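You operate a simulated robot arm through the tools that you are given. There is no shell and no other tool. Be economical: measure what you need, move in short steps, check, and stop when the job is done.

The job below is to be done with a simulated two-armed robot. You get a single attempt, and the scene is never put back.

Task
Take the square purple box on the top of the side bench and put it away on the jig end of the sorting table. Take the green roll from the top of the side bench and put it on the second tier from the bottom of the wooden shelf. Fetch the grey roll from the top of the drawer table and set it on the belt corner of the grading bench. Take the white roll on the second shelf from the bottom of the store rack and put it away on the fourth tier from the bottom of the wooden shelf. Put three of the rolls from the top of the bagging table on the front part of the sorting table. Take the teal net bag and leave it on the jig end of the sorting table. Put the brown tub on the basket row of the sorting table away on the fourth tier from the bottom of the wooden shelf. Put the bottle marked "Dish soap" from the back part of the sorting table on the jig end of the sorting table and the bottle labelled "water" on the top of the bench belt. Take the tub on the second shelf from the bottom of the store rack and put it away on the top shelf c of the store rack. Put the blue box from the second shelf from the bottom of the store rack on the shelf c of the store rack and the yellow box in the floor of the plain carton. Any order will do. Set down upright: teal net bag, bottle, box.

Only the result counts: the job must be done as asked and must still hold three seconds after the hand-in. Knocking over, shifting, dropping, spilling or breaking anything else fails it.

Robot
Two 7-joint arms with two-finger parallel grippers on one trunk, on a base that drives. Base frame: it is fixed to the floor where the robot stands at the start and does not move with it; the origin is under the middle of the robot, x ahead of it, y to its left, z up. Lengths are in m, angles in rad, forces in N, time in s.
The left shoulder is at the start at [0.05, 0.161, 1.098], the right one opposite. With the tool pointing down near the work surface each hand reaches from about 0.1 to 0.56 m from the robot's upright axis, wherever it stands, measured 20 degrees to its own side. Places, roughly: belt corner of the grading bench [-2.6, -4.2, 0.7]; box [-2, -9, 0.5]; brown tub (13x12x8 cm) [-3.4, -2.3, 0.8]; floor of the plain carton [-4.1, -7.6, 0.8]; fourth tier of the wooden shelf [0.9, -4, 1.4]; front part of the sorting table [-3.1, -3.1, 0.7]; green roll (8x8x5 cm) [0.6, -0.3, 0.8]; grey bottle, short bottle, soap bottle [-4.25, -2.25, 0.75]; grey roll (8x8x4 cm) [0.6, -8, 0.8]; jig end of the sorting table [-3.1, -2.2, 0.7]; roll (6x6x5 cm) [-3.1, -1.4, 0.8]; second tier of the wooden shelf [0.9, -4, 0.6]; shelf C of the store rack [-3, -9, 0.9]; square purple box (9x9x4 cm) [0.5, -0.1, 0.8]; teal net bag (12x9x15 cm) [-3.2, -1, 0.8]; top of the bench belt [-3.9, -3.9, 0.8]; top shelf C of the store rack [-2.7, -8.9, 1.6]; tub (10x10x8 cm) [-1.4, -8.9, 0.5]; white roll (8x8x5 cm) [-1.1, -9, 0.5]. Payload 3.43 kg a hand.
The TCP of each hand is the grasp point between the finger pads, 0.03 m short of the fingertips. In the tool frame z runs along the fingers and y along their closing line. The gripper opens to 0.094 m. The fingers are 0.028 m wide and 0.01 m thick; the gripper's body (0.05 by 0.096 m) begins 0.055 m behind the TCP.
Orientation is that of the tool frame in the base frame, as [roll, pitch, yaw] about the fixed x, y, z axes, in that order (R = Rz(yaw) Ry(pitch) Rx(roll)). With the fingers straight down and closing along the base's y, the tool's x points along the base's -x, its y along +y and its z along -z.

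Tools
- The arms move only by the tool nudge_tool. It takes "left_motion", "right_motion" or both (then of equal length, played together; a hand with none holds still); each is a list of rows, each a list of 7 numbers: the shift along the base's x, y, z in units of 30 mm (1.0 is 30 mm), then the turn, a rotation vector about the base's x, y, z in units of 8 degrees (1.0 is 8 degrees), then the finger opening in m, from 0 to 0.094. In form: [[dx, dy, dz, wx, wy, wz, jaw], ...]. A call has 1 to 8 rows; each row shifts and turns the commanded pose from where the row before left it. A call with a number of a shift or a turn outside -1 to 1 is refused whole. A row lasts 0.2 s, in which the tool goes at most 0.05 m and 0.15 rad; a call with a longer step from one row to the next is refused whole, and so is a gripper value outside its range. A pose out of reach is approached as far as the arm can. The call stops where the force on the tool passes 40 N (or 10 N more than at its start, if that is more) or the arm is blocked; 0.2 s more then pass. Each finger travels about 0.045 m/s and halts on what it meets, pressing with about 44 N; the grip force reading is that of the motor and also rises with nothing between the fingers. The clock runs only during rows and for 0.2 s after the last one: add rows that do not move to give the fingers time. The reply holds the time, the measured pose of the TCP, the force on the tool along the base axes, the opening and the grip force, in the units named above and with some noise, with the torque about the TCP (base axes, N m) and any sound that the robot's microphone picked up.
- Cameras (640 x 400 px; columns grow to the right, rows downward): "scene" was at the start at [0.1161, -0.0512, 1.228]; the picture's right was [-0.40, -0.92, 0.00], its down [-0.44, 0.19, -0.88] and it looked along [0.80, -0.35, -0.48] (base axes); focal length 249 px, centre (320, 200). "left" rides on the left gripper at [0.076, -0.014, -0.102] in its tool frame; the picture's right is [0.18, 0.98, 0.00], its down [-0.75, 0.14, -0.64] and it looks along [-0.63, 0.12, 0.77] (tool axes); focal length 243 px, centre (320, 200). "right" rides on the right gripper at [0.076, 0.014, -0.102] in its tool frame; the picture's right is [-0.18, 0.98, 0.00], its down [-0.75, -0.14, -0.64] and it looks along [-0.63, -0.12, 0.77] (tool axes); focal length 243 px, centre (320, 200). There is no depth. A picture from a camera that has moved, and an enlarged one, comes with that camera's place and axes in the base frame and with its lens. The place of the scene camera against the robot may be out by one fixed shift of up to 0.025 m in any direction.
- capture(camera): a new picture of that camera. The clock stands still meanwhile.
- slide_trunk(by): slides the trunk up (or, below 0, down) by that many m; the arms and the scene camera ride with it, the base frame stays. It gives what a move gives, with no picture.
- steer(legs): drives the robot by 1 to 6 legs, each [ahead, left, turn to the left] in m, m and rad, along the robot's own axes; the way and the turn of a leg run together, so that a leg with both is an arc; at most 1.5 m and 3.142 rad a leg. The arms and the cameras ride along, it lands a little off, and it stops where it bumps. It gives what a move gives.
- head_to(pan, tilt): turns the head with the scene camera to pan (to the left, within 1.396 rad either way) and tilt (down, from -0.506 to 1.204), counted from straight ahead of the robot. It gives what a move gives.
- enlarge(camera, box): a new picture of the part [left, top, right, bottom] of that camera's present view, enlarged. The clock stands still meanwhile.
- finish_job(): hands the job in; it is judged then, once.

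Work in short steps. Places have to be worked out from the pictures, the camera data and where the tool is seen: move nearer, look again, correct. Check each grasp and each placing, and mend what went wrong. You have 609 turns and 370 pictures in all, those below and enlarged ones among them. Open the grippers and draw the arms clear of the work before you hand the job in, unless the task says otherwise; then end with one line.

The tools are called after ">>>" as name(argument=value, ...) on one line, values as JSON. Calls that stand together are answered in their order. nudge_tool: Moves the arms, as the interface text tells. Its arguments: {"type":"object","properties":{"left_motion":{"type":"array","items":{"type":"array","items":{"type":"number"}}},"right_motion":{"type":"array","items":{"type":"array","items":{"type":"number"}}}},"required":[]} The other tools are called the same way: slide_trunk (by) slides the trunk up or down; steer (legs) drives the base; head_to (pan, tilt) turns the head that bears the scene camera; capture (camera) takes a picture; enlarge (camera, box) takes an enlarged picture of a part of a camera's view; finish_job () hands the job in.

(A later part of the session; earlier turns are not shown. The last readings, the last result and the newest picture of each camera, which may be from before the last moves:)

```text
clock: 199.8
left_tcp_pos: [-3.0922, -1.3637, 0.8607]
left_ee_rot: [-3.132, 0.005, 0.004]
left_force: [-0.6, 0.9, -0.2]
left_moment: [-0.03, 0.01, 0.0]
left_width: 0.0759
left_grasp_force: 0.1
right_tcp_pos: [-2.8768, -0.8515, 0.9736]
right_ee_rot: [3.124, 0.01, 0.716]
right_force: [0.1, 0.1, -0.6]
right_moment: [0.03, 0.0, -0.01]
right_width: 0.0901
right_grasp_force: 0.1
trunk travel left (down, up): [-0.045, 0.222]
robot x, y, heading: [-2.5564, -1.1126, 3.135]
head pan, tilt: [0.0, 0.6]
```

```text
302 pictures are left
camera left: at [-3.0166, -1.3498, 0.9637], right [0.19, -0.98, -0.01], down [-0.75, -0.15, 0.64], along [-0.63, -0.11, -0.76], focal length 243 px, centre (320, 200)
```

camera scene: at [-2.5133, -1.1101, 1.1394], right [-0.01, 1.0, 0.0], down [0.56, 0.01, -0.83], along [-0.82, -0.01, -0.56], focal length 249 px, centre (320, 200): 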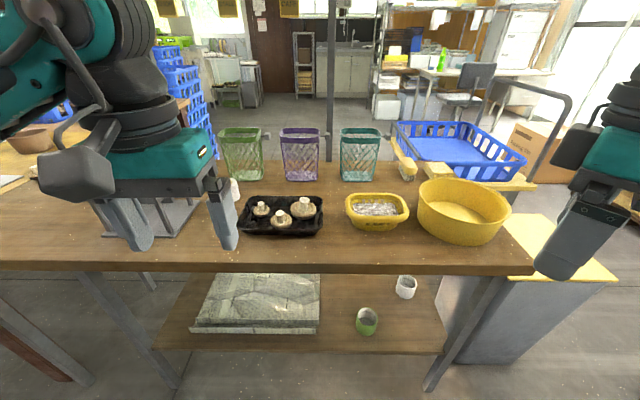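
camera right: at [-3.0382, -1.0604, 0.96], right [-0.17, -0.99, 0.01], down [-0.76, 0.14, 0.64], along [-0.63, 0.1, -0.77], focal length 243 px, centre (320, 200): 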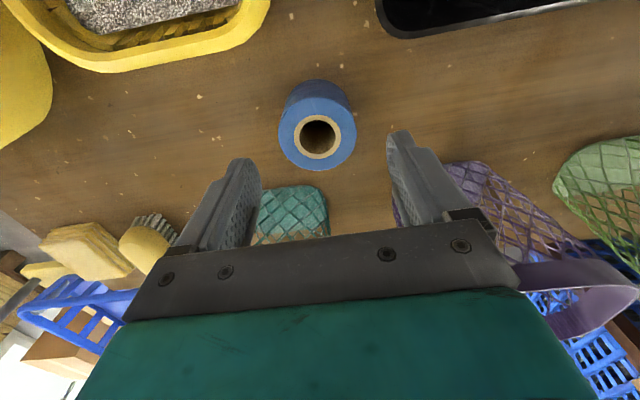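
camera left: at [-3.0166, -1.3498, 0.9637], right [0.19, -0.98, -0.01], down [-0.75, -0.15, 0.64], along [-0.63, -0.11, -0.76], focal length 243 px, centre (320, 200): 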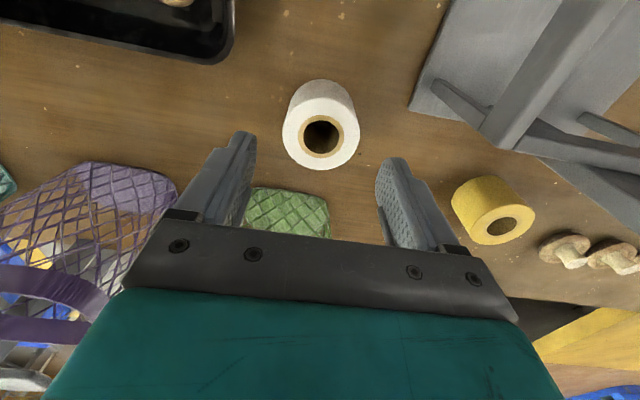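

Aligned. I descend to 0.785, grip and lift.

>>> nudge_tool(left_motion=[[-0.05, 0, -0.6, 0, 0, 0, 0.076], [0, 0, -0.7, 0, 0, 0, 0.076], [0, 0, -0.7, 0, 0, 0, 0.076], [0, 0, -0.5, 0, 0, 0, 0.076], [0, 0, 0, 0, 0, 0, 0.045], [0, 0, 0, 0, 0, 0, 0.045], [0, 0, 0, 0, 0, 0, 0.045]])

>>> nudge_tool(left_motion=[[0, 0, 1, 0, 0, 0, 0.045], [0, 0, 1, 0, 0, 0, 0.045], [0, 0, 1, 0, 0, 0, 0.045], [0, 0, 1, 0, 0, 0, 0.045], [0, 0, 1, 0, 0, 0, 0.045], [0, 0, 1, 0, 0, 0, 0.045], [1, 0, 0, 0, 0, 0, 0.045], [1, 0, 0, 0, 0, 0, 0.045]])

>>> nudge_tool(left_motion=[[1, 0, 0, 0, 0, 0, 0.045], [1, 0, 0, 0, 0, 0, 0.045], [1, 0, 0, 0, 0, 0, 0.045], [1, 0, 0, 0, 0, 0, 0.045], [1, 0, 0, 0, 0, 0, 0.045], [0, 0, 0, 0, 0, 0, 0.045]])

>>> capture(camera="scene")

```text
clock: 201.4
left_tcp_pos: [-3.0958, -1.3642, 0.7852]
left_ee_rot: [-3.134, 0.002, 0.005]
left_force: [-0.6, -0.1, -0.7]
left_moment: [0.04, 0.01, 0.03]
left_width: 0.0614
left_grasp_force: 43.7
right_tcp_pos: [-2.8763, -0.852, 0.9738]
right_ee_rot: [3.124, 0.01, 0.715]
right_force: [-0.6, 0.2, -0.4]
right_moment: [0.05, 0.02, 0.01]
right_width: 0.0904
right_grasp_force: 0.0
trunk travel left (down, up): [-0.045, 0.222]
robot x, y, heading: [-2.5567, -1.1145, 3.142]
head pan, tilt: [0.0, 0.6]
```

```text
clock: 203.2
left_tcp_pos: [-3.0353, -1.3644, 0.9664]
left_ee_rot: [-3.132, 0.004, 0.006]
left_force: [0.9, -0.3, 0.0]
left_moment: [0.02, -0.01, 0.01]
left_width: 0.0612
left_grasp_force: 43.9
right_tcp_pos: [-2.8752, -0.8539, 0.973]
right_ee_rot: [3.123, 0.012, 0.715]
right_force: [-0.7, 0.6, -0.1]
right_moment: [0.01, 0.0, -0.02]
right_width: 0.0899
right_grasp_force: 0.0
trunk travel left (down, up): [-0.045, 0.222]
robot x, y, heading: [-2.5603, -1.1161, 3.138]
head pan, tilt: [0.0, 0.6]
```

```text
clock: 204.6
left_tcp_pos: [-2.8841, -1.3655, 0.9637]
left_ee_rot: [-3.134, 0.002, 0.005]
left_force: [1.2, -0.7, -0.6]
left_moment: [-0.01, -0.03, -0.01]
left_width: 0.0614
left_grasp_force: 44.1
right_tcp_pos: [-2.8763, -0.853, 0.9737]
right_ee_rot: [3.122, 0.011, 0.717]
right_force: [0.1, 0.2, -0.4]
right_moment: [0.0, 0.01, 0.02]
right_width: 0.09
right_grasp_force: 0.1
trunk travel left (down, up): [-0.045, 0.222]
robot x, y, heading: [-2.5554, -1.1169, 3.142]
head pan, tilt: [0.0, 0.6]
```

```text
301 pictures are left
camera scene: at [-2.6908, -1.1289, 1.1394], right [0.0, 1.0, 0.0], down [0.56, 0.0, -0.83], along [-0.83, 0.0, -0.56], focal length 249 px, centre (320, 200)
```

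scene: 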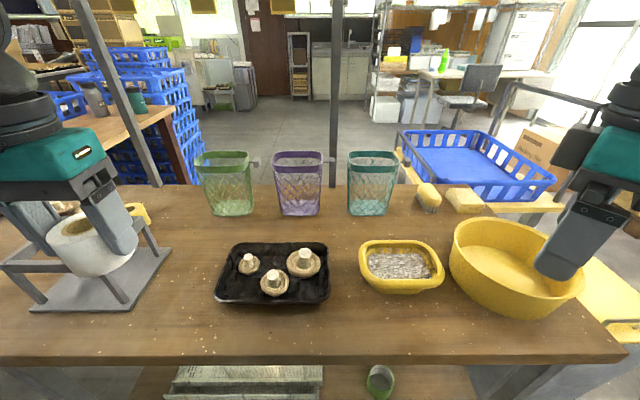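

White roll held. I enlarge the view of the teal bag to plan its grip.

>>> enlarge(camera="scene", box=[320, 130, 460, 230])

```text
4.00 times, centred on (390, 180) of scene
camera zoom: at [-2.6908, -1.1289, 1.1394], right [0.0, 1.0, 0.0], down [0.56, 0.0, -0.83], along [-0.83, 0.0, -0.56], focal length 997 px, centre (40, 280)
```

zoom: 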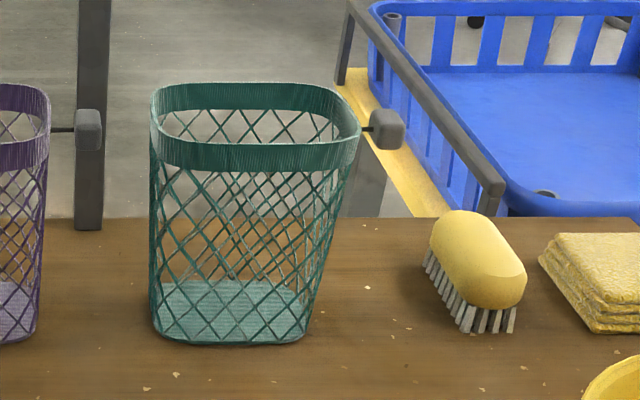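

The rim is a solid band; the front wall (x≈-3.195, y≈-1.01, top z≈0.895) is free. I'll grip it with the right hand yawed 90°. I raise the trunk back for reach, retract the left hand more, step left and yaw the right hand.

>>> nudge_tool(left_motion=[[1, 0, 0, 0, 0, 0, 0.045], [1, 0, 0, 0, 0, 0, 0.045], [0, 0, 0, 0, 0, 0, 0.045], [0, 0, 0, 0, 0, 0, 0.045], [0, 0, 0, 0, 0, 0, 0.045], [0, 0, 0, 0, 0, 0, 0.045]], right_motion=[[0, 0, 0.5, 0, 0, 1, 0.09], [0, 0, 0.5, 0, 0, 1, 0.09], [0, -0.3, 0, 0, 0, 1, 0.09], [0, -0.3, 0, 0, 0, 1, 0.09], [0, -0.3, 0, 0, 0, 1, 0.06], [0, 0, 0, 0, 0, 1, 0.06]])

>>> slide_trunk(by=0.06)

>>> steer(legs=[[0, 0.17, 0]])

```text
clock: 206.0
left_tcp_pos: [-2.8273, -1.3647, 0.9649]
left_ee_rot: [-3.133, 0.003, 0.005]
left_force: [-0.2, -0.1, -0.9]
left_moment: [-0.04, 0.01, 0.01]
left_width: 0.0612
left_grasp_force: 44.1
right_tcp_pos: [-2.8763, -0.8804, 1.0033]
right_ee_rot: [3.124, 0.009, 1.555]
right_force: [-0.3, -0.7, 0.4]
right_moment: [0.01, -0.01, 0.01]
right_width: 0.0603
right_grasp_force: 0.1
trunk travel left (down, up): [-0.045, 0.222]
robot x, y, heading: [-2.5545, -1.1163, 3.139]
head pan, tilt: [0.0, 0.6]
```

```text
clock: 207.0
left_tcp_pos: [-2.8255, -1.3655, 1.0255]
left_ee_rot: [-3.135, 0.003, 0.007]
left_force: [0.5, -0.4, -1.2]
left_moment: [0.0, 0.03, -0.01]
left_width: 0.0609
left_grasp_force: 44.2
right_tcp_pos: [-2.8775, -0.8802, 1.0636]
right_ee_rot: [3.124, 0.009, 1.553]
right_force: [0.6, 0.6, -0.2]
right_moment: [-0.01, 0.02, -0.03]
right_width: 0.0601
right_grasp_force: 0.2
trunk travel left (down, up): [-0.105, 0.162]
robot x, y, heading: [-2.5546, -1.1138, 3.14]
head pan, tilt: [0.0, 0.6]
```

```text
clock: 208.4
left_tcp_pos: [-2.8264, -1.5335, 1.024]
left_ee_rot: [-3.133, 0.004, 0.007]
left_force: [-0.3, -1.1, -0.7]
left_moment: [-0.02, 0.0, -0.03]
left_width: 0.0614
left_grasp_force: 44.2
right_tcp_pos: [-2.878, -1.049, 1.0633]
right_ee_rot: [3.125, 0.009, 1.555]
right_force: [-0.3, -0.4, 0.3]
right_moment: [0.0, -0.02, -0.03]
right_width: 0.0601
right_grasp_force: 0.0
trunk travel left (down, up): [-0.105, 0.162]
robot x, y, heading: [-2.5527, -1.2863, 3.135]
head pan, tilt: [0.0, 0.6]
```

Right hand yawed to 90°. I extend it toward the bag, staying above its rim, and look.

>>> nudge_tool(right_motion=[[-1, 0.2, -0.2, 0, 0, 0, 0.06], [-1, 0.2, -0.2, 0, 0, 0, 0.06], [-1, 0.2, -0.2, 0, 0, 0, 0.06], [-1, 0.2, -0.2, 0, 0, 0, 0.06], [-1, 0.2, -0.2, 0, 0, 0, 0.06], [-1, 0.2, -0.2, 0, 0, 0, 0.06], [-1, 0.2, -0.2, 0, 0, 0, 0.06], [-1, 0, -0.2, 0, 0, 0, 0.06]])

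>>> capture(camera="right")

>>> capture(camera="scene")

```text
clock: 210.2
left_tcp_pos: [-2.8277, -1.5326, 1.0246]
left_ee_rot: [-3.134, 0.003, 0.006]
left_force: [0.5, -0.5, -1.0]
left_moment: [-0.01, 0.0, 0.01]
left_width: 0.0613
left_grasp_force: 43.7
right_tcp_pos: [-3.1186, -1.0064, 1.0136]
right_ee_rot: [3.122, 0.01, 1.554]
right_force: [0.7, 0.2, 0.3]
right_moment: [0.03, 0.0, 0.01]
right_width: 0.06
right_grasp_force: 0.0
trunk travel left (down, up): [-0.105, 0.162]
robot x, y, heading: [-2.555, -1.2818, 3.14]
head pan, tilt: [0.0, 0.6]
```

```text
299 pictures are left
camera right: at [-3.1055, -0.9304, 1.1141], right [0.98, -0.2, 0.02], down [-0.17, -0.74, 0.65], along [-0.11, -0.64, -0.76], focal length 243 px, centre (320, 200)
```

right: 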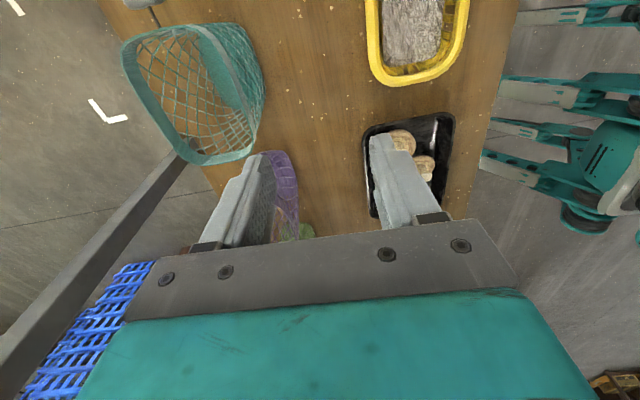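

```text
298 pictures are left
camera scene: at [-2.6919, -1.2965, 1.1993], right [0.0, 1.0, 0.0], down [0.57, 0.0, -0.82], along [-0.82, 0.0, -0.57], focal length 249 px, centre (320, 200)
```

scene: 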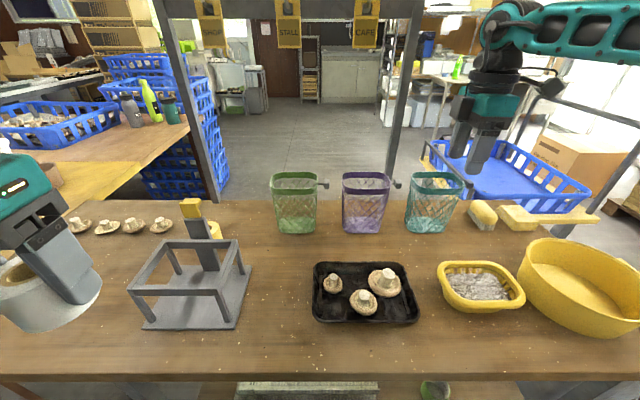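

The arm reaches. I enlarge the right hand's view of the bag to locate its front rim exactly.

>>> enlarge(camera="right", box=[100, 0, 340, 180])

```text
2.22 times, centred on (220, 90) of right
camera zoom: at [-3.1055, -0.9304, 1.1141], right [0.98, -0.2, 0.02], down [-0.17, -0.74, 0.65], along [-0.11, -0.64, -0.76], focal length 539 px, centre (542, 444)
```

zoom: 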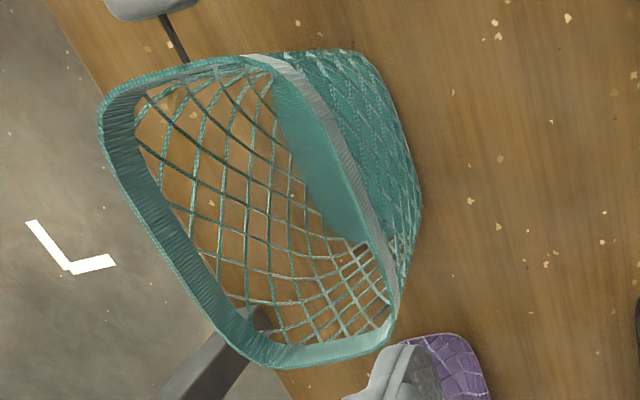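

The front rim centre is at ≈(-3.182, -0.978). I go above it to z≈0.93 and check.

>>> nudge_tool(right_motion=[[-0.73, 0.31, 0, 0, 0, 0, 0.06], [-0.73, 0.31, 0, 0, 0, 0, 0.06], [-0.73, 0.31, -0.4, 0, 0, 0, 0.06], [0, 0, -1, 0, 0, 0, 0.06], [0, 0, -1, 0, 0, 0, 0.06], [0, 0, 0, 0, 0, 0, 0.06]])

>>> capture(camera="right")

```text
clock: 211.6
left_tcp_pos: [-2.8263, -1.534, 1.025]
left_ee_rot: [-3.132, 0.005, 0.008]
left_force: [0.2, -0.7, -1.4]
left_moment: [-0.01, -0.01, 0.0]
left_width: 0.0608
left_grasp_force: 44.0
right_tcp_pos: [-3.1328, -0.9662, 0.9397]
right_ee_rot: [3.124, 0.009, 1.554]
right_force: [-0.8, -0.6, -0.6]
right_moment: [-0.01, 0.01, 0.01]
right_width: 0.0601
right_grasp_force: 0.1
right hand out of reach, approached as far as the arm can: row 1, 2, 3
trunk travel left (down, up): [-0.105, 0.162]
robot x, y, heading: [-2.5552, -1.2777, 3.136]
head pan, tilt: [0.0, 0.6]
```

```text
296 pictures are left
camera right: at [-3.1184, -0.8908, 1.0403], right [0.98, -0.2, 0.02], down [-0.16, -0.74, 0.65], along [-0.12, -0.64, -0.76], focal length 243 px, centre (320, 200)
```

right: 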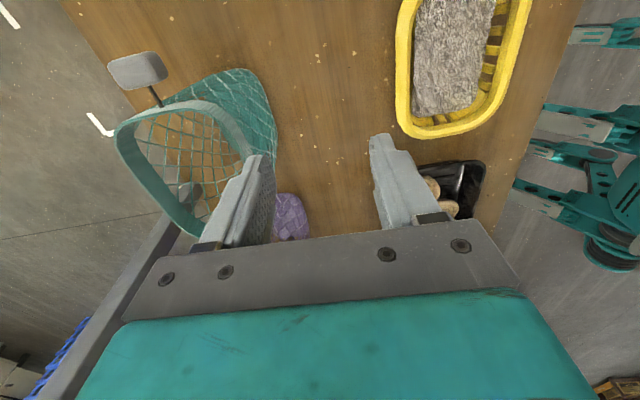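

x is 5 cm short. Reaching more outward helps, so I raise the hand, shift the base left 0.13 m and try again.

>>> nudge_tool(right_motion=[[0.3, 0, 1, 0, 0, 0, 0.06], [0.3, 0, 1, 0, 0, 0, 0.06]])

>>> steer(legs=[[0, 0.13, 0]])

>>> nudge_tool(right_motion=[[0, 0.9, 0, 0, 0, 0, 0.06], [-0.3, 0.9, 0, 0, 0, 0, 0.06], [-0.3, 0.9, 0, 0, 0, 0, 0.06], [-0.6, 0.9, 0, 0, 0, 0, 0.06], [-0.8, 0.4, 0, 0, 0, 0, 0.06], [-0.4, 0, 0, 0, 0, 0, 0.06], [0, 0, 0, 0, 0, 0, 0.06]])

>>> capture(camera="right")

```text
clock: 212.2
left_tcp_pos: [-2.8243, -1.5339, 1.0262]
left_ee_rot: [-3.134, 0.004, 0.006]
left_force: [-0.2, 0.6, -0.9]
left_moment: [0.01, 0.02, 0.02]
left_width: 0.0608
left_grasp_force: 44.0
right_tcp_pos: [-3.1159, -0.9658, 0.9991]
right_ee_rot: [3.123, 0.011, 1.556]
right_force: [-0.2, -0.5, -0.8]
right_moment: [0.02, -0.02, -0.03]
right_width: 0.0601
right_grasp_force: 0.0
trunk travel left (down, up): [-0.105, 0.162]
robot x, y, heading: [-2.5535, -1.2798, 3.137]
head pan, tilt: [0.0, 0.6]
```

```text
clock: 213.5
left_tcp_pos: [-2.8261, -1.6635, 1.0254]
left_ee_rot: [-3.133, 0.005, 0.009]
left_force: [1.0, -0.7, -0.9]
left_moment: [-0.01, 0.01, -0.03]
left_width: 0.0609
left_grasp_force: 44.3
right_tcp_pos: [-3.1176, -1.0964, 0.9988]
right_ee_rot: [3.123, 0.01, 1.555]
right_force: [0.5, -0.1, 0.1]
right_moment: [0.03, 0.01, 0.0]
right_width: 0.06
right_grasp_force: 0.2
trunk travel left (down, up): [-0.105, 0.162]
robot x, y, heading: [-2.5536, -1.4142, 3.139]
head pan, tilt: [0.0, 0.6]
```

```text
clock: 215.1
left_tcp_pos: [-2.8263, -1.662, 1.0252]
left_ee_rot: [-3.132, 0.005, 0.009]
left_force: [-0.3, -0.1, -1.4]
left_moment: [0.01, -0.01, -0.02]
left_width: 0.0611
left_grasp_force: 44.2
right_tcp_pos: [-3.1378, -0.9825, 0.9969]
right_ee_rot: [3.123, 0.011, 1.555]
right_force: [0.4, -0.1, 0.4]
right_moment: [-0.01, 0.01, -0.02]
right_width: 0.06
right_grasp_force: 0.1
right hand out of reach, approached as far as the arm can: row 4, 5, 6
trunk travel left (down, up): [-0.105, 0.162]
robot x, y, heading: [-2.5571, -1.4111, 3.139]
head pan, tilt: [0.0, 0.6]
```

```text
295 pictures are left
camera right: at [-3.1239, -0.9069, 1.0972], right [0.98, -0.2, 0.02], down [-0.16, -0.74, 0.65], along [-0.11, -0.64, -0.76], focal length 243 px, centre (320, 200)
```

right: 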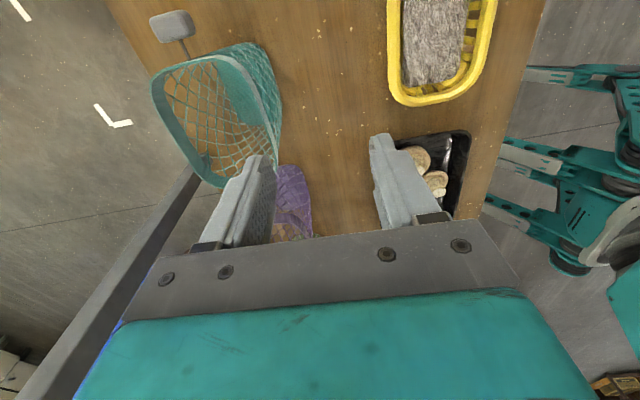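

The x-limit is ~0.58 m ahead of the axis. I'll turn the base left 0.35 rad so the right shoulder leads, and shift right accordingly; the hand stays above the rims.

>>> nudge_tool(right_motion=[[1, 0, 0.5, 0, 0, 0, 0.06], [1, 0, 0.5, 0, 0, 0, 0.06]])

>>> steer(legs=[[-0.04, 0, 0.35], [-0.05, -0.18, 0]])

>>> nudge_tool(right_motion=[[0, 0, 0, 0, 0, -1, 0.06], [0, 0, 0, 0, 0, -1, 0.06], [0, 0, 0, 0, 0, -0.5, 0.06]])

>>> capture(camera="right")

```text
clock: 215.7
left_tcp_pos: [-2.8254, -1.6638, 1.0248]
left_ee_rot: [-3.133, 0.005, 0.01]
left_force: [0.6, -0.4, -0.6]
left_moment: [-0.04, 0.02, 0.03]
left_width: 0.0609
left_grasp_force: 44.0
right_tcp_pos: [-3.0787, -0.9847, 1.0269]
right_ee_rot: [3.124, 0.011, 1.556]
right_force: [-0.3, 0.0, -0.6]
right_moment: [-0.01, 0.01, 0.0]
right_width: 0.0599
right_grasp_force: 0.2
trunk travel left (down, up): [-0.105, 0.162]
robot x, y, heading: [-2.5571, -1.4085, 3.141]
head pan, tilt: [0.0, 0.6]
```

```text
clock: 218.3
left_tcp_pos: [-2.701, -1.5456, 1.0259]
left_ee_rot: [-3.135, 0.004, 0.357]
left_force: [0.0, -0.3, -1.0]
left_moment: [0.01, 0.01, 0.0]
left_width: 0.0609
left_grasp_force: 44.2
right_tcp_pos: [-3.1686, -0.9934, 1.0265]
right_ee_rot: [3.123, 0.01, 1.902]
right_force: [-0.9, -0.5, 0.1]
right_moment: [-0.03, -0.03, 0.01]
right_width: 0.0599
right_grasp_force: 0.0
trunk travel left (down, up): [-0.105, 0.162]
robot x, y, heading: [-2.5334, -1.2195, -2.798]
head pan, tilt: [0.0, 0.6]
```

```text
clock: 219.1
left_tcp_pos: [-2.7001, -1.5471, 1.0254]
left_ee_rot: [-3.132, 0.004, 0.357]
left_force: [-0.5, -0.3, -0.9]
left_moment: [-0.01, 0.0, -0.01]
left_width: 0.0607
left_grasp_force: 43.6
right_tcp_pos: [-3.1689, -0.9949, 1.0287]
right_ee_rot: [3.124, 0.01, 1.553]
right_force: [-0.6, -0.2, 0.1]
right_moment: [-0.01, 0.03, -0.02]
right_width: 0.0599
right_grasp_force: 0.2
trunk travel left (down, up): [-0.105, 0.162]
robot x, y, heading: [-2.5327, -1.2184, -2.794]
head pan, tilt: [0.0, 0.6]
```

```text
294 pictures are left
camera right: at [-3.1549, -0.9191, 1.1283], right [0.98, -0.2, 0.02], down [-0.17, -0.74, 0.65], along [-0.12, -0.64, -0.76], focal length 243 px, centre (320, 200)
```

right: 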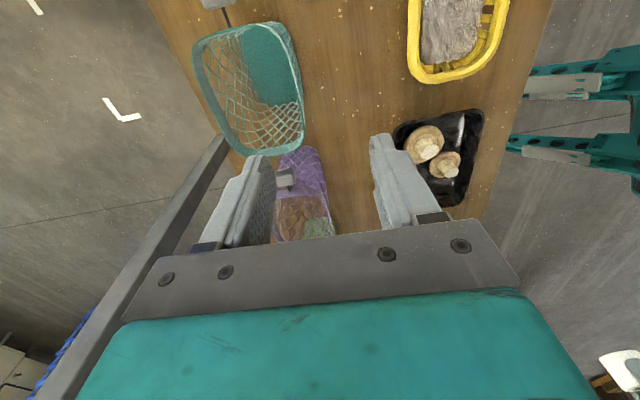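

Now the reach suffices: the front rim mid is at (-3.181, -0.971). I align and lower to 0.935.

>>> nudge_tool(right_motion=[[-0.42, 0.75, -0.4, 0, 0, 0, 0.06], [0, 0, -0.9, 0, 0, 0, 0.06], [0, 0, -0.9, 0, 0, 0, 0.06], [0, 0, -0.9, 0, 0, 0, 0.06], [0, 0, 0, 0, 0, 0, 0.06]])

>>> capture(camera="right")

>>> head_to(pan=-0.5, tilt=0.4)

>>> enlarge(camera="scene", box=[200, 100, 440, 250])

```text
clock: 220.3
left_tcp_pos: [-2.6993, -1.5466, 1.0249]
left_ee_rot: [-3.133, 0.005, 0.355]
left_force: [0.3, 0.4, -1.5]
left_moment: [0.03, -0.02, -0.01]
left_width: 0.0609
left_grasp_force: 43.8
right_tcp_pos: [-3.1817, -0.9734, 0.9335]
right_ee_rot: [3.125, 0.01, 1.554]
right_force: [-0.5, -0.8, 0.8]
right_moment: [-0.02, 0.02, 0.0]
right_width: 0.06
right_grasp_force: 0.0
trunk travel left (down, up): [-0.105, 0.162]
robot x, y, heading: [-2.529, -1.216, -2.79]
head pan, tilt: [0.0, 0.6]
```

```text
293 pictures are left
camera right: at [-3.1688, -0.8974, 1.0345], right [0.98, -0.2, 0.02], down [-0.16, -0.74, 0.65], along [-0.11, -0.64, -0.76], focal length 243 px, centre (320, 200)
```

right: 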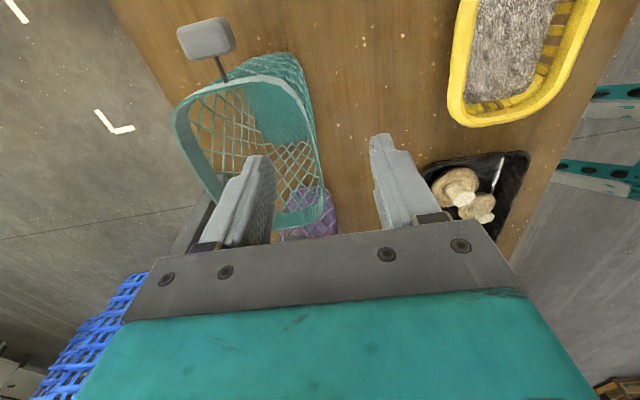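

```text
clock: 221.3
left_tcp_pos: [-2.6981, -1.5463, 1.0261]
left_ee_rot: [-3.131, 0.005, 0.356]
left_force: [0.0, 0.1, -1.3]
left_moment: [-0.03, 0.02, -0.02]
left_width: 0.0606
left_grasp_force: 44.2
right_tcp_pos: [-3.1821, -0.973, 0.9339]
right_ee_rot: [3.124, 0.01, 1.555]
right_force: [-1.3, -1.1, 0.4]
right_moment: [0.03, -0.04, 0.05]
right_width: 0.0599
right_grasp_force: 0.1
trunk travel left (down, up): [-0.105, 0.162]
robot x, y, heading: [-2.5308, -1.2168, -2.795]
head pan, tilt: [-0.499, 0.4]
```

```text
2.67 times, centred on (320, 175) of scene
camera zoom: at [-2.6682, -1.2326, 1.2176], right [0.15, 0.99, 0.0], down [0.39, -0.06, -0.92], along [-0.91, 0.14, -0.39], focal length 665 px, centre (320, 267)
```

zoom: 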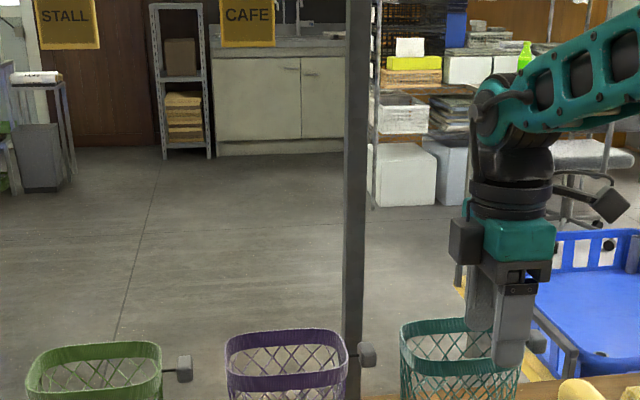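

The front rim lies between the fingers. I descend to 0.887 and close on it.

>>> nudge_tool(right_motion=[[0, 0.15, -0.5, 0, 0, 0, 0.06], [0, 0, -0.5, 0, 0, 0, 0.06], [0, 0, -0.5, 0, 0, 0, 0.06], [0, 0, 0, 0, 0, 0, 0], [0, 0, 0, 0, 0, 0, 0], [0, 0, 0, 0, 0, 0, 0], [0, 0, 0, 0, 0, 0, 0]])

>>> capture(camera="right")

```text
clock: 222.9
left_tcp_pos: [-2.6993, -1.5465, 1.0246]
left_ee_rot: [-3.133, 0.006, 0.356]
left_force: [0.3, -0.8, -0.9]
left_moment: [-0.02, -0.04, -0.01]
left_width: 0.0603
left_grasp_force: 44.2
right_tcp_pos: [-3.1814, -0.968, 0.8889]
right_ee_rot: [3.124, 0.009, 1.554]
right_force: [-0.4, -0.4, -0.6]
right_moment: [-0.02, 0.1, -0.04]
right_width: 0.0077
right_grasp_force: 33.3
trunk travel left (down, up): [-0.105, 0.162]
robot x, y, heading: [-2.5315, -1.2243, -2.798]
head pan, tilt: [-0.499, 0.4]
```

```text
291 pictures are left
camera right: at [-3.1674, -0.8918, 0.9895], right [0.98, -0.2, 0.02], down [-0.16, -0.74, 0.65], along [-0.12, -0.64, -0.76], focal length 243 px, centre (320, 200)
```

right: 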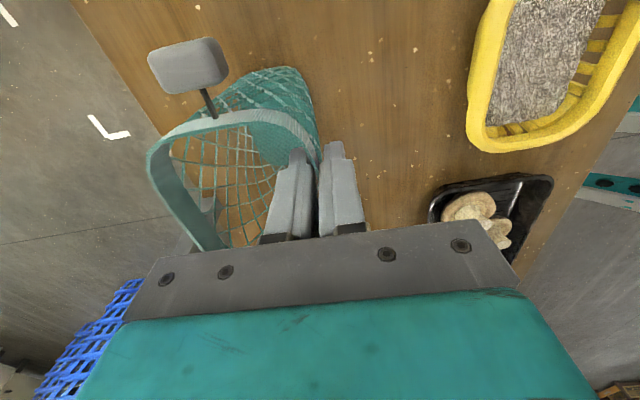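

Gripped. I lift it straight up 0.15 m and draw it back, then check.

>>> nudge_tool(right_motion=[[0, 0, 0.5, 0, 0, 0, 0], [0, 0, 0.9, 0, 0, 0, 0], [0, 0, 0.9, 0, 0, 0, 0], [0, 0, 0.9, 0, 0, 0, 0], [0, 0, 0.9, 0, 0, 0, 0], [0, 0, 0.9, 0, 0, 0, 0], [0, 0, 0.5, 0, 0, 0, 0]])

>>> capture(camera="scene")

```text
clock: 224.5
left_tcp_pos: [-2.6994, -1.5473, 1.0246]
left_ee_rot: [-3.132, 0.007, 0.357]
left_force: [-0.6, -0.5, -1.8]
left_moment: [-0.02, -0.02, -0.02]
left_width: 0.0603
left_grasp_force: 43.9
right_tcp_pos: [-3.182, -0.9679, 1.0549]
right_ee_rot: [3.124, 0.01, 1.556]
right_force: [-0.1, -0.3, -0.5]
right_moment: [0.02, -0.02, 0.02]
right_width: 0.0074
right_grasp_force: 41.5
trunk travel left (down, up): [-0.105, 0.162]
robot x, y, heading: [-2.5329, -1.2187, -2.793]
head pan, tilt: [-0.499, 0.4]
```

```text
290 pictures are left
camera scene: at [-2.6682, -1.2325, 1.2176], right [0.15, 0.99, 0.0], down [0.38, -0.06, -0.92], along [-0.91, 0.14, -0.39], focal length 249 px, centre (320, 200)
```

scene: 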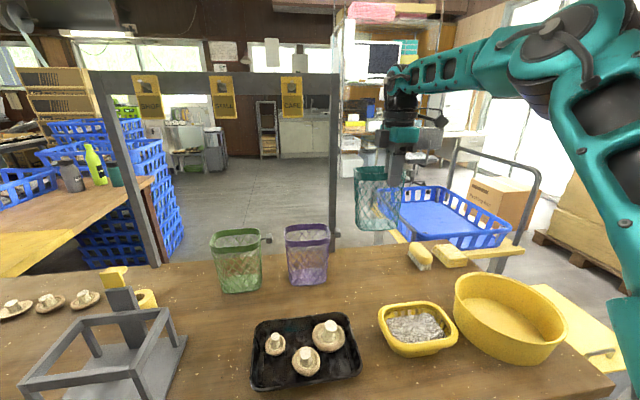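

Bag lifted upright. I draw it back over the robot side before driving.

>>> nudge_tool(right_motion=[[1, 0, 0.2, 0, 0, 0, 0], [1, 0, 0.2, 0, 0, 0, 0], [1, 0, 0, 0, 0, 0, 0], [1, 0, 0, 0, 0, 0, 0], [1, 0, 0, 0, 0, 0, 0], [1, 0, 0, 0, 0, 0, 0], [1, 0, 0, 0, 0, 0, 0]])

>>> steer(legs=[[-0.25, 0, 0], [0, 0, -0.348], [0, 1.1, 0]])

>>> head_to(pan=-0.2, tilt=0.6)

>>> capture(camera="scene")

```text
clock: 226.1
left_tcp_pos: [-2.6983, -1.5458, 1.0246]
left_ee_rot: [-3.133, 0.004, 0.357]
left_force: [0.0, 0.7, -1.0]
left_moment: [0.02, -0.01, -0.02]
left_width: 0.0603
left_grasp_force: 44.0
right_tcp_pos: [-2.9721, -0.9674, 1.0667]
right_ee_rot: [3.124, 0.012, 1.554]
right_force: [0.0, 0.1, -0.6]
right_moment: [0.01, -0.01, 0.01]
right_width: 0.0076
right_grasp_force: 41.5
trunk travel left (down, up): [-0.105, 0.162]
robot x, y, heading: [-2.5325, -1.2156, -2.789]
head pan, tilt: [-0.499, 0.4]
```

```text
clock: 234.2
left_tcp_pos: [-2.5546, -2.4955, 1.025]
left_ee_rot: [-3.133, 0.006, 0.023]
left_force: [-0.5, -0.2, -1.1]
left_moment: [0.01, -0.02, -0.01]
left_width: 0.0597
left_grasp_force: 44.1
right_tcp_pos: [-2.6209, -1.8584, 1.0667]
right_ee_rot: [3.123, 0.01, 1.22]
right_force: [0.5, -0.2, -1.2]
right_moment: [-0.04, 0.01, -0.03]
right_width: 0.0077
right_grasp_force: 41.8
trunk travel left (down, up): [-0.105, 0.162]
robot x, y, heading: [-2.2906, -2.2375, -3.129]
head pan, tilt: [-0.499, 0.4]
```

```text
clock: 235.0
left_tcp_pos: [-2.554, -2.4938, 1.0245]
left_ee_rot: [-3.132, 0.006, 0.023]
left_force: [0.2, 0.6, -0.9]
left_moment: [-0.02, 0.0, -0.01]
left_width: 0.0597
left_grasp_force: 43.8
right_tcp_pos: [-2.621, -1.8593, 1.0657]
right_ee_rot: [3.121, 0.01, 1.22]
right_force: [0.1, -0.7, -0.3]
right_moment: [0.02, -0.02, 0.0]
right_width: 0.0072
right_grasp_force: 41.6
trunk travel left (down, up): [-0.105, 0.162]
robot x, y, heading: [-2.2846, -2.2398, -3.13]
head pan, tilt: [-0.201, 0.6]
```

```text
289 pictures are left
camera scene: at [-2.4218, -2.2387, 1.1994], right [0.19, 0.98, 0.0], down [0.55, -0.11, -0.83], along [-0.81, 0.15, -0.56], focal length 249 px, centre (320, 200)
```

scene: 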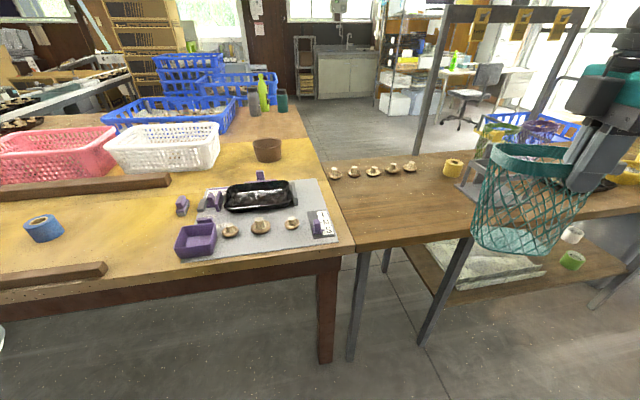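

The strip right of the tray (y -2.18…-2.06, x -3.04…-3.25) is free for the bag. I drive up and bring the bag over it with yaw squared.

>>> steer(legs=[[0.267, 0.18, -0.012]])

>>> nudge_tool(right_motion=[[-0.5, -0.4, 0, 0, 0, 0.8, 0], [-0.7, -0.5, 0, 0, 0, 0.8, 0], [-0.9, -0.5, 0, 0, 0, 0.8, 0], [-1, -0.4, 0, 0, 0, 0, 0], [-1, -0.3, -0.3, 0, 0, 0, 0], [-1, -0.3, -0.5, 0, 0, 0, 0], [0, 0, 0, 0, 0, 0, 0]])

>>> capture(camera="right")

>>> head_to(pan=-0.3, tilt=0.7)

>>> capture(camera="scene")

```text
clock: 237.2
left_tcp_pos: [-2.8191, -2.6714, 1.0248]
left_ee_rot: [-3.133, 0.004, 0.014]
left_force: [0.3, 0.1, -1.1]
left_moment: [0.01, -0.01, -0.03]
left_width: 0.0597
left_grasp_force: 43.7
right_tcp_pos: [-2.8811, -2.034, 1.0664]
right_ee_rot: [3.123, 0.01, 1.211]
right_force: [-0.7, -0.1, -0.5]
right_moment: [-0.01, -0.06, 0.03]
right_width: 0.0075
right_grasp_force: 42.5
trunk travel left (down, up): [-0.105, 0.162]
robot x, y, heading: [-2.5539, -2.42, -3.141]
head pan, tilt: [-0.201, 0.6]
```

```text
clock: 238.8
left_tcp_pos: [-2.8198, -2.6713, 1.0254]
left_ee_rot: [-3.132, 0.005, 0.015]
left_force: [-0.4, -0.1, 0.1]
left_moment: [-0.04, 0.0, -0.01]
left_width: 0.0595
left_grasp_force: 43.8
right_tcp_pos: [-3.0341, -2.1041, 1.0426]
right_ee_rot: [3.125, 0.011, 1.546]
right_force: [0.5, 0.1, -0.6]
right_moment: [0.03, -0.04, -0.02]
right_width: 0.0075
right_grasp_force: 41.0
trunk travel left (down, up): [-0.105, 0.162]
robot x, y, heading: [-2.5514, -2.4179, -3.142]
head pan, tilt: [-0.201, 0.6]
```

```text
288 pictures are left
camera right: at [-3.0197, -2.0294, 1.1434], right [0.98, -0.21, 0.02], down [-0.17, -0.74, 0.65], along [-0.12, -0.64, -0.76], focal length 243 px, centre (320, 200)
```

right: 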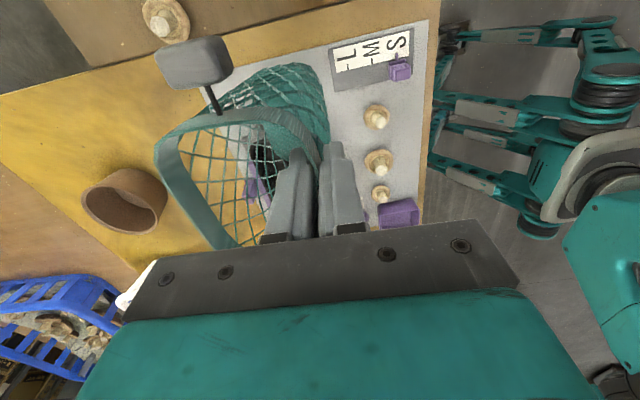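

```text
clock: 239.4
left_tcp_pos: [-2.8196, -2.671, 1.0252]
left_ee_rot: [-3.132, 0.004, 0.014]
left_force: [1.3, -0.5, -0.4]
left_moment: [-0.02, 0.0, 0.0]
left_width: 0.0598
left_grasp_force: 44.0
right_tcp_pos: [-3.0336, -2.1056, 1.0427]
right_ee_rot: [3.125, 0.009, 1.547]
right_force: [0.1, -0.7, 0.3]
right_moment: [0.01, -0.01, -0.01]
right_width: 0.0076
right_grasp_force: 41.2
trunk travel left (down, up): [-0.105, 0.162]
robot x, y, heading: [-2.5509, -2.4166, -3.138]
head pan, tilt: [-0.3, 0.7]
```

```text
287 pictures are left
camera scene: at [-2.6794, -2.409, 1.1908], right [0.29, 0.96, 0.0], down [0.62, -0.19, -0.77], along [-0.73, 0.22, -0.64], focal length 249 px, centre (320, 200)
```

scene: 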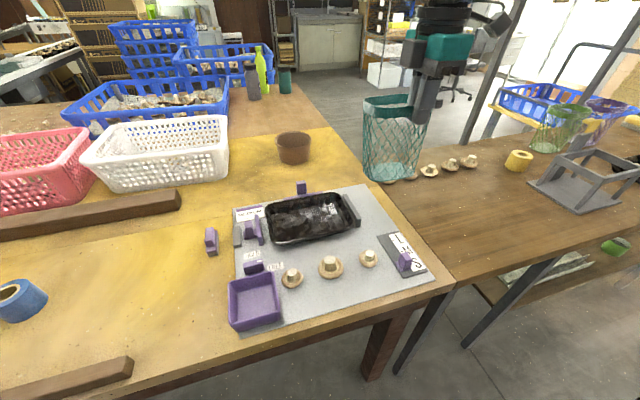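

The target spot is right beneath, 3 cm deeper. I move in 3 cm and lower to just above the mat.

>>> nudge_tool(right_motion=[[-0.5, 0, -0.4, 0, 0, 0, 0], [-0.5, 0, -0.9, 0, 0, 0, 0], [0, 0, -0.9, 0, 0, 0, 0], [0, 0, -0.9, 0, 0, 0, 0], [0, 0, -0.9, 0, 0, 0, 0], [0, 0, 0, 0, 0, 0, 0]])

>>> enlarge(camera="scene", box=[280, 100, 480, 250])

```text
clock: 240.8
left_tcp_pos: [-2.8185, -2.6724, 1.0249]
left_ee_rot: [-3.133, 0.005, 0.013]
left_force: [-0.6, -0.2, -0.6]
left_moment: [-0.03, 0.0, -0.01]
left_width: 0.0597
left_grasp_force: 43.7
right_tcp_pos: [-3.0636, -2.1085, 0.9262]
right_ee_rot: [3.126, 0.009, 1.548]
right_force: [3.7, 0.8, 10.0]
right_moment: [-0.55, 0.03, 0.25]
right_width: 0.0075
right_grasp_force: 41.5
trunk travel left (down, up): [-0.105, 0.162]
robot x, y, heading: [-2.5511, -2.4168, -3.138]
head pan, tilt: [-0.3, 0.7]
```

```text
2.67 times, centred on (380, 175) of scene
camera zoom: at [-2.6781, -2.4092, 1.1911], right [0.29, 0.96, 0.0], down [0.62, -0.19, -0.77], along [-0.73, 0.22, -0.64], focal length 665 px, centre (160, 267)
```

zoom: 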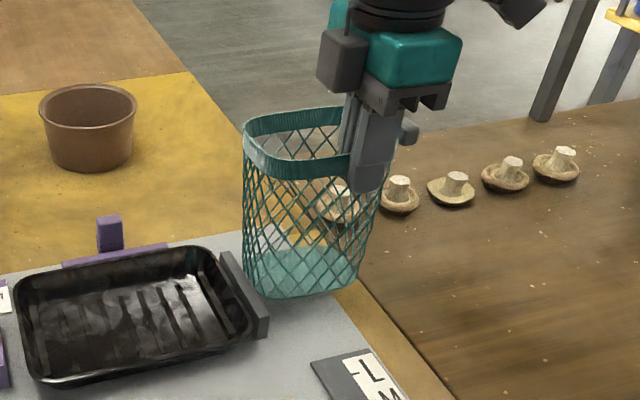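

The bag's left bottom edge rests on the tray's bracket: its long side is too wide for the strip. I lift again and will turn the bag 90° (7 cm side across), shifting the base left for the arm.

>>> nudge_tool(right_motion=[[0, 0, 0.9, 0, 0, 0, 0], [0, 0, 0.9, 0, 0, 0, 0], [0, 0, 0.9, 0, 0, 0, 0], [0, 0, 0.9, 0, 0, 0, 0]])

>>> steer(legs=[[0, 0.2, 0]])

>>> nudge_tool(right_motion=[[0.3, 0.5, 0, 0, 0, -1, 0], [0.3, 0.5, 0, 0, 0, -1, 0], [0, 0.5, 0, 0, 0, -1, 0], [0, 0.5, 0, 0, 0, -1, 0], [0, 0.5, 0, 0, 0, -1, 0], [0, 0.5, 0, 0, 0, -1, 0], [0, 0.5, 0, 0, 0, -1, 0], [0, 0.5, 0, 0, 0, -1, 0]])

>>> nudge_tool(right_motion=[[0, 0.5, 0, 0, 0, -1, 0], [0, 0.5, 0, 0, 0, -1, 0], [0, 0, 0, 0, 0, -1, 0], [0, 0, 0, 0, 0, -0.3, 0], [0, 0, 0, 0, 0, 0, 0]])

>>> capture(camera="scene")

```text
clock: 241.8
left_tcp_pos: [-2.8189, -2.671, 1.0245]
left_ee_rot: [-3.134, 0.005, 0.015]
left_force: [-0.3, -0.5, -0.9]
left_moment: [0.01, -0.02, 0.01]
left_width: 0.0593
left_grasp_force: 44.0
right_tcp_pos: [-3.0643, -2.1062, 1.0293]
right_ee_rot: [3.122, 0.011, 1.547]
right_force: [0.7, 0.1, 0.6]
right_moment: [0.03, 0.0, -0.01]
right_width: 0.0074
right_grasp_force: 41.2
trunk travel left (down, up): [-0.105, 0.162]
robot x, y, heading: [-2.5522, -2.4215, -3.135]
head pan, tilt: [-0.3, 0.7]
```

```text
clock: 243.4
left_tcp_pos: [-2.8177, -2.8716, 1.025]
left_ee_rot: [-3.131, 0.006, 0.014]
left_force: [-0.1, 0.4, -1.4]
left_moment: [-0.03, 0.02, 0.0]
left_width: 0.0596
left_grasp_force: 43.9
right_tcp_pos: [-3.064, -2.3085, 1.0304]
right_ee_rot: [3.124, 0.011, 1.552]
right_force: [0.2, -1.0, -1.2]
right_moment: [0.04, -0.03, 0.0]
right_width: 0.0074
right_grasp_force: 41.5
trunk travel left (down, up): [-0.105, 0.162]
robot x, y, heading: [-2.5482, -2.6191, -3.132]
head pan, tilt: [-0.3, 0.7]
```

```text
clock: 245.2
left_tcp_pos: [-2.8178, -2.8718, 1.0251]
left_ee_rot: [-3.133, 0.003, 0.018]
left_force: [-0.5, 0.7, -0.6]
left_moment: [-0.01, -0.01, 0.0]
left_width: 0.0596
left_grasp_force: 44.1
right_tcp_pos: [-3.0482, -2.1886, 1.0305]
right_ee_rot: [3.122, 0.01, 0.431]
right_force: [-0.2, -1.0, -0.8]
right_moment: [0.0, 0.0, -0.03]
right_width: 0.0073
right_grasp_force: 41.9
trunk travel left (down, up): [-0.105, 0.162]
robot x, y, heading: [-2.5482, -2.6175, -3.131]
head pan, tilt: [-0.3, 0.7]
```

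```text
clock: 246.4
left_tcp_pos: [-2.8184, -2.8723, 1.0249]
left_ee_rot: [-3.134, 0.005, 0.017]
left_force: [-0.7, -0.2, -1.3]
left_moment: [0.01, -0.03, 0.0]
left_width: 0.0593
left_grasp_force: 44.2
right_tcp_pos: [-3.0467, -2.1575, 1.0308]
right_ee_rot: [3.124, 0.01, -0.027]
right_force: [0.5, -0.3, -0.2]
right_moment: [-0.02, -0.04, 0.03]
right_width: 0.0072
right_grasp_force: 41.4
trunk travel left (down, up): [-0.105, 0.162]
robot x, y, heading: [-2.5482, -2.619, -3.134]
head pan, tilt: [-0.3, 0.7]
```

```text
285 pictures are left
camera scene: at [-2.6782, -2.6092, 1.1908], right [0.29, 0.96, 0.0], down [0.62, -0.18, -0.76], along [-0.73, 0.22, -0.64], focal length 249 px, centre (320, 200)
```

scene: 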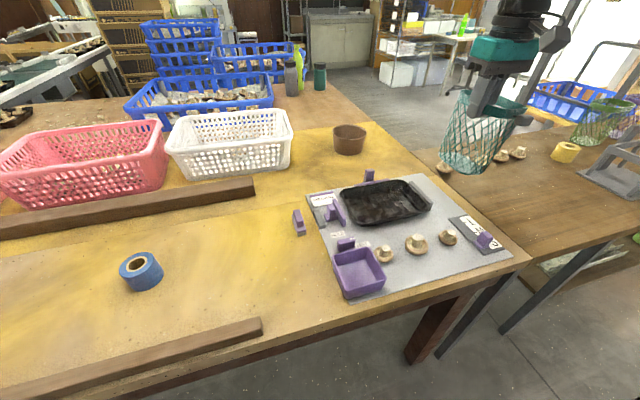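

The bag is turned. I move 5 cm deeper and lower to z≈0.935, then look.

>>> nudge_tool(right_motion=[[-0.85, 0, 0, 0, 0, 0, 0], [-0.85, 0, -0.5, 0, 0, 0, 0], [0, 0, -0.9, 0, 0, 0, 0], [0, 0, -0.9, 0, 0, 0, 0], [0, 0, -0.9, 0, 0, 0, 0], [0, 0, 0, 0, 0, 0, 0]])

>>> enlarge(camera="scene", box=[360, 80, 560, 230])

```text
clock: 247.8
left_tcp_pos: [-2.8174, -2.873, 1.0245]
left_ee_rot: [-3.133, 0.005, 0.019]
left_force: [0.4, 0.1, -1.5]
left_moment: [-0.01, 0.0, 0.0]
left_width: 0.0599
left_grasp_force: 44.0
right_tcp_pos: [-3.0957, -2.1591, 0.9331]
right_ee_rot: [3.124, 0.011, -0.028]
right_force: [0.7, 0.0, 0.9]
right_moment: [-0.01, 0.02, 0.0]
right_width: 0.0073
right_grasp_force: 41.5
trunk travel left (down, up): [-0.105, 0.162]
robot x, y, heading: [-2.5497, -2.6168, -3.133]
head pan, tilt: [-0.3, 0.7]
```

```text
2.67 times, centred on (460, 155) of scene
camera zoom: at [-2.6781, -2.6093, 1.1908], right [0.29, 0.96, 0.0], down [0.62, -0.18, -0.76], along [-0.73, 0.22, -0.64], focal length 665 px, centre (-53, 320)
```

zoom: 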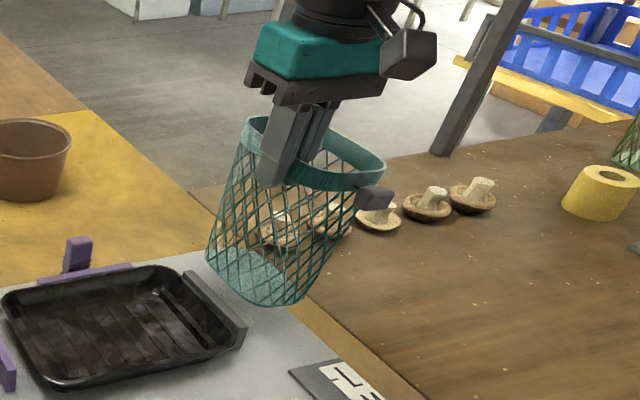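

The base of the bag is still about 3.5 cm too far left over the bracket by this view. I shift +3.5 cm in y and recheck.

>>> nudge_tool(right_motion=[[0, 0.6, 0, 0, 0, 0, 0], [0, 0.6, 0, 0, 0, 0, 0], [0, 0, 0, 0, 0, 0, 0]])

>>> enlarge(camera="scene", box=[360, 80, 560, 230])

>>> capture(camera="right")

```text
clock: 248.6
left_tcp_pos: [-2.8164, -2.873, 1.0243]
left_ee_rot: [-3.132, 0.006, 0.017]
left_force: [-0.1, -0.6, -1.5]
left_moment: [0.0, -0.04, 0.04]
left_width: 0.0597
left_grasp_force: 43.7
right_tcp_pos: [-3.0961, -2.1215, 0.934]
right_ee_rot: [3.122, 0.01, -0.027]
right_force: [0.7, -0.1, -1.2]
right_moment: [0.0, -0.01, 0.01]
right_width: 0.0074
right_grasp_force: 41.8
trunk travel left (down, up): [-0.105, 0.162]
robot x, y, heading: [-2.5447, -2.6176, -3.129]
head pan, tilt: [-0.3, 0.7]
```

```text
2.67 times, centred on (460, 155) of scene
camera zoom: at [-2.6782, -2.6093, 1.1908], right [0.29, 0.96, 0.0], down [0.62, -0.18, -0.76], along [-0.73, 0.22, -0.64], focal length 665 px, centre (-53, 320)
```

zoom: 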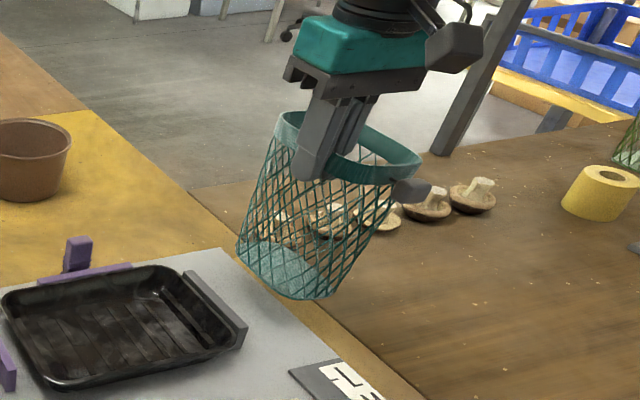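

```text
282 pictures are left
camera right: at [-3.0192, -2.1378, 1.0347], right [-0.21, -0.98, 0.02], down [-0.74, 0.17, 0.65], along [-0.64, 0.12, -0.76], focal length 243 px, centre (320, 200)
```

right: 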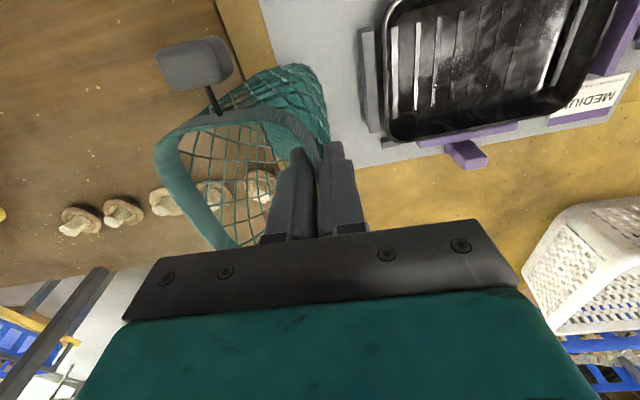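

By the right camera the base now has 4 cm to the bracket but reaches the table edge, so I shift back 2 cm and lower until contact.

>>> nudge_tool(right_motion=[[0, -0.65, 0, 0, 0, 0, 0], [0, 0, -0.5, 0, 0, 0, 0], [0, 0, -0.4, 0, 0, 0, 0], [0, 0, -0.3, 0, 0, 0, 0], [0, 0, -0.2, 0, 0, 0, 0], [0, 0, -0.2, 0, 0, 0, 0], [0, 0, 0, 0, 0, 0, 0]])

>>> enlarge(camera="scene", box=[360, 80, 560, 230])

```text
clock: 250.3
left_tcp_pos: [-2.8168, -2.8727, 1.0257]
left_ee_rot: [-3.131, 0.006, 0.017]
left_force: [1.0, -0.2, -0.6]
left_moment: [0.01, -0.03, 0.02]
left_width: 0.0597
left_grasp_force: 44.3
right_tcp_pos: [-3.1005, -2.1441, 0.8944]
right_ee_rot: [3.119, 0.024, -0.026]
right_force: [1.0, -3.4, 10.5]
right_moment: [0.14, -0.4, -0.17]
right_width: 0.0073
right_grasp_force: 41.3
trunk travel left (down, up): [-0.105, 0.162]
robot x, y, heading: [-2.5452, -2.6179, -3.129]
head pan, tilt: [-0.3, 0.7]
stopped in row 7 (right hand): the force on the tool passed its limit (the readings are from after the stop); the commanded pose is now the measured one
```

```text
2.67 times, centred on (460, 155) of scene
camera zoom: at [-2.6773, -2.6101, 1.1905], right [0.29, 0.96, 0.0], down [0.62, -0.18, -0.77], along [-0.73, 0.22, -0.64], focal length 665 px, centre (-53, 320)
```

zoom: 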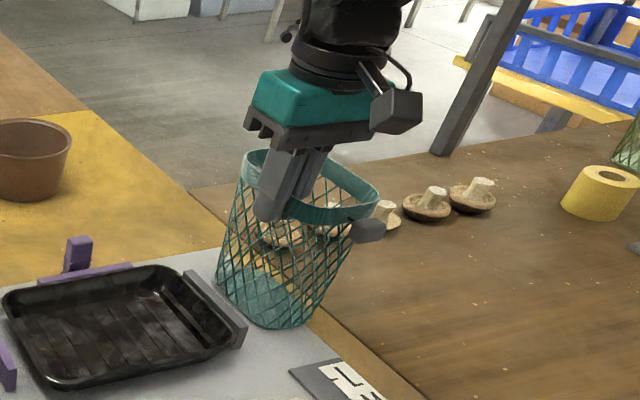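

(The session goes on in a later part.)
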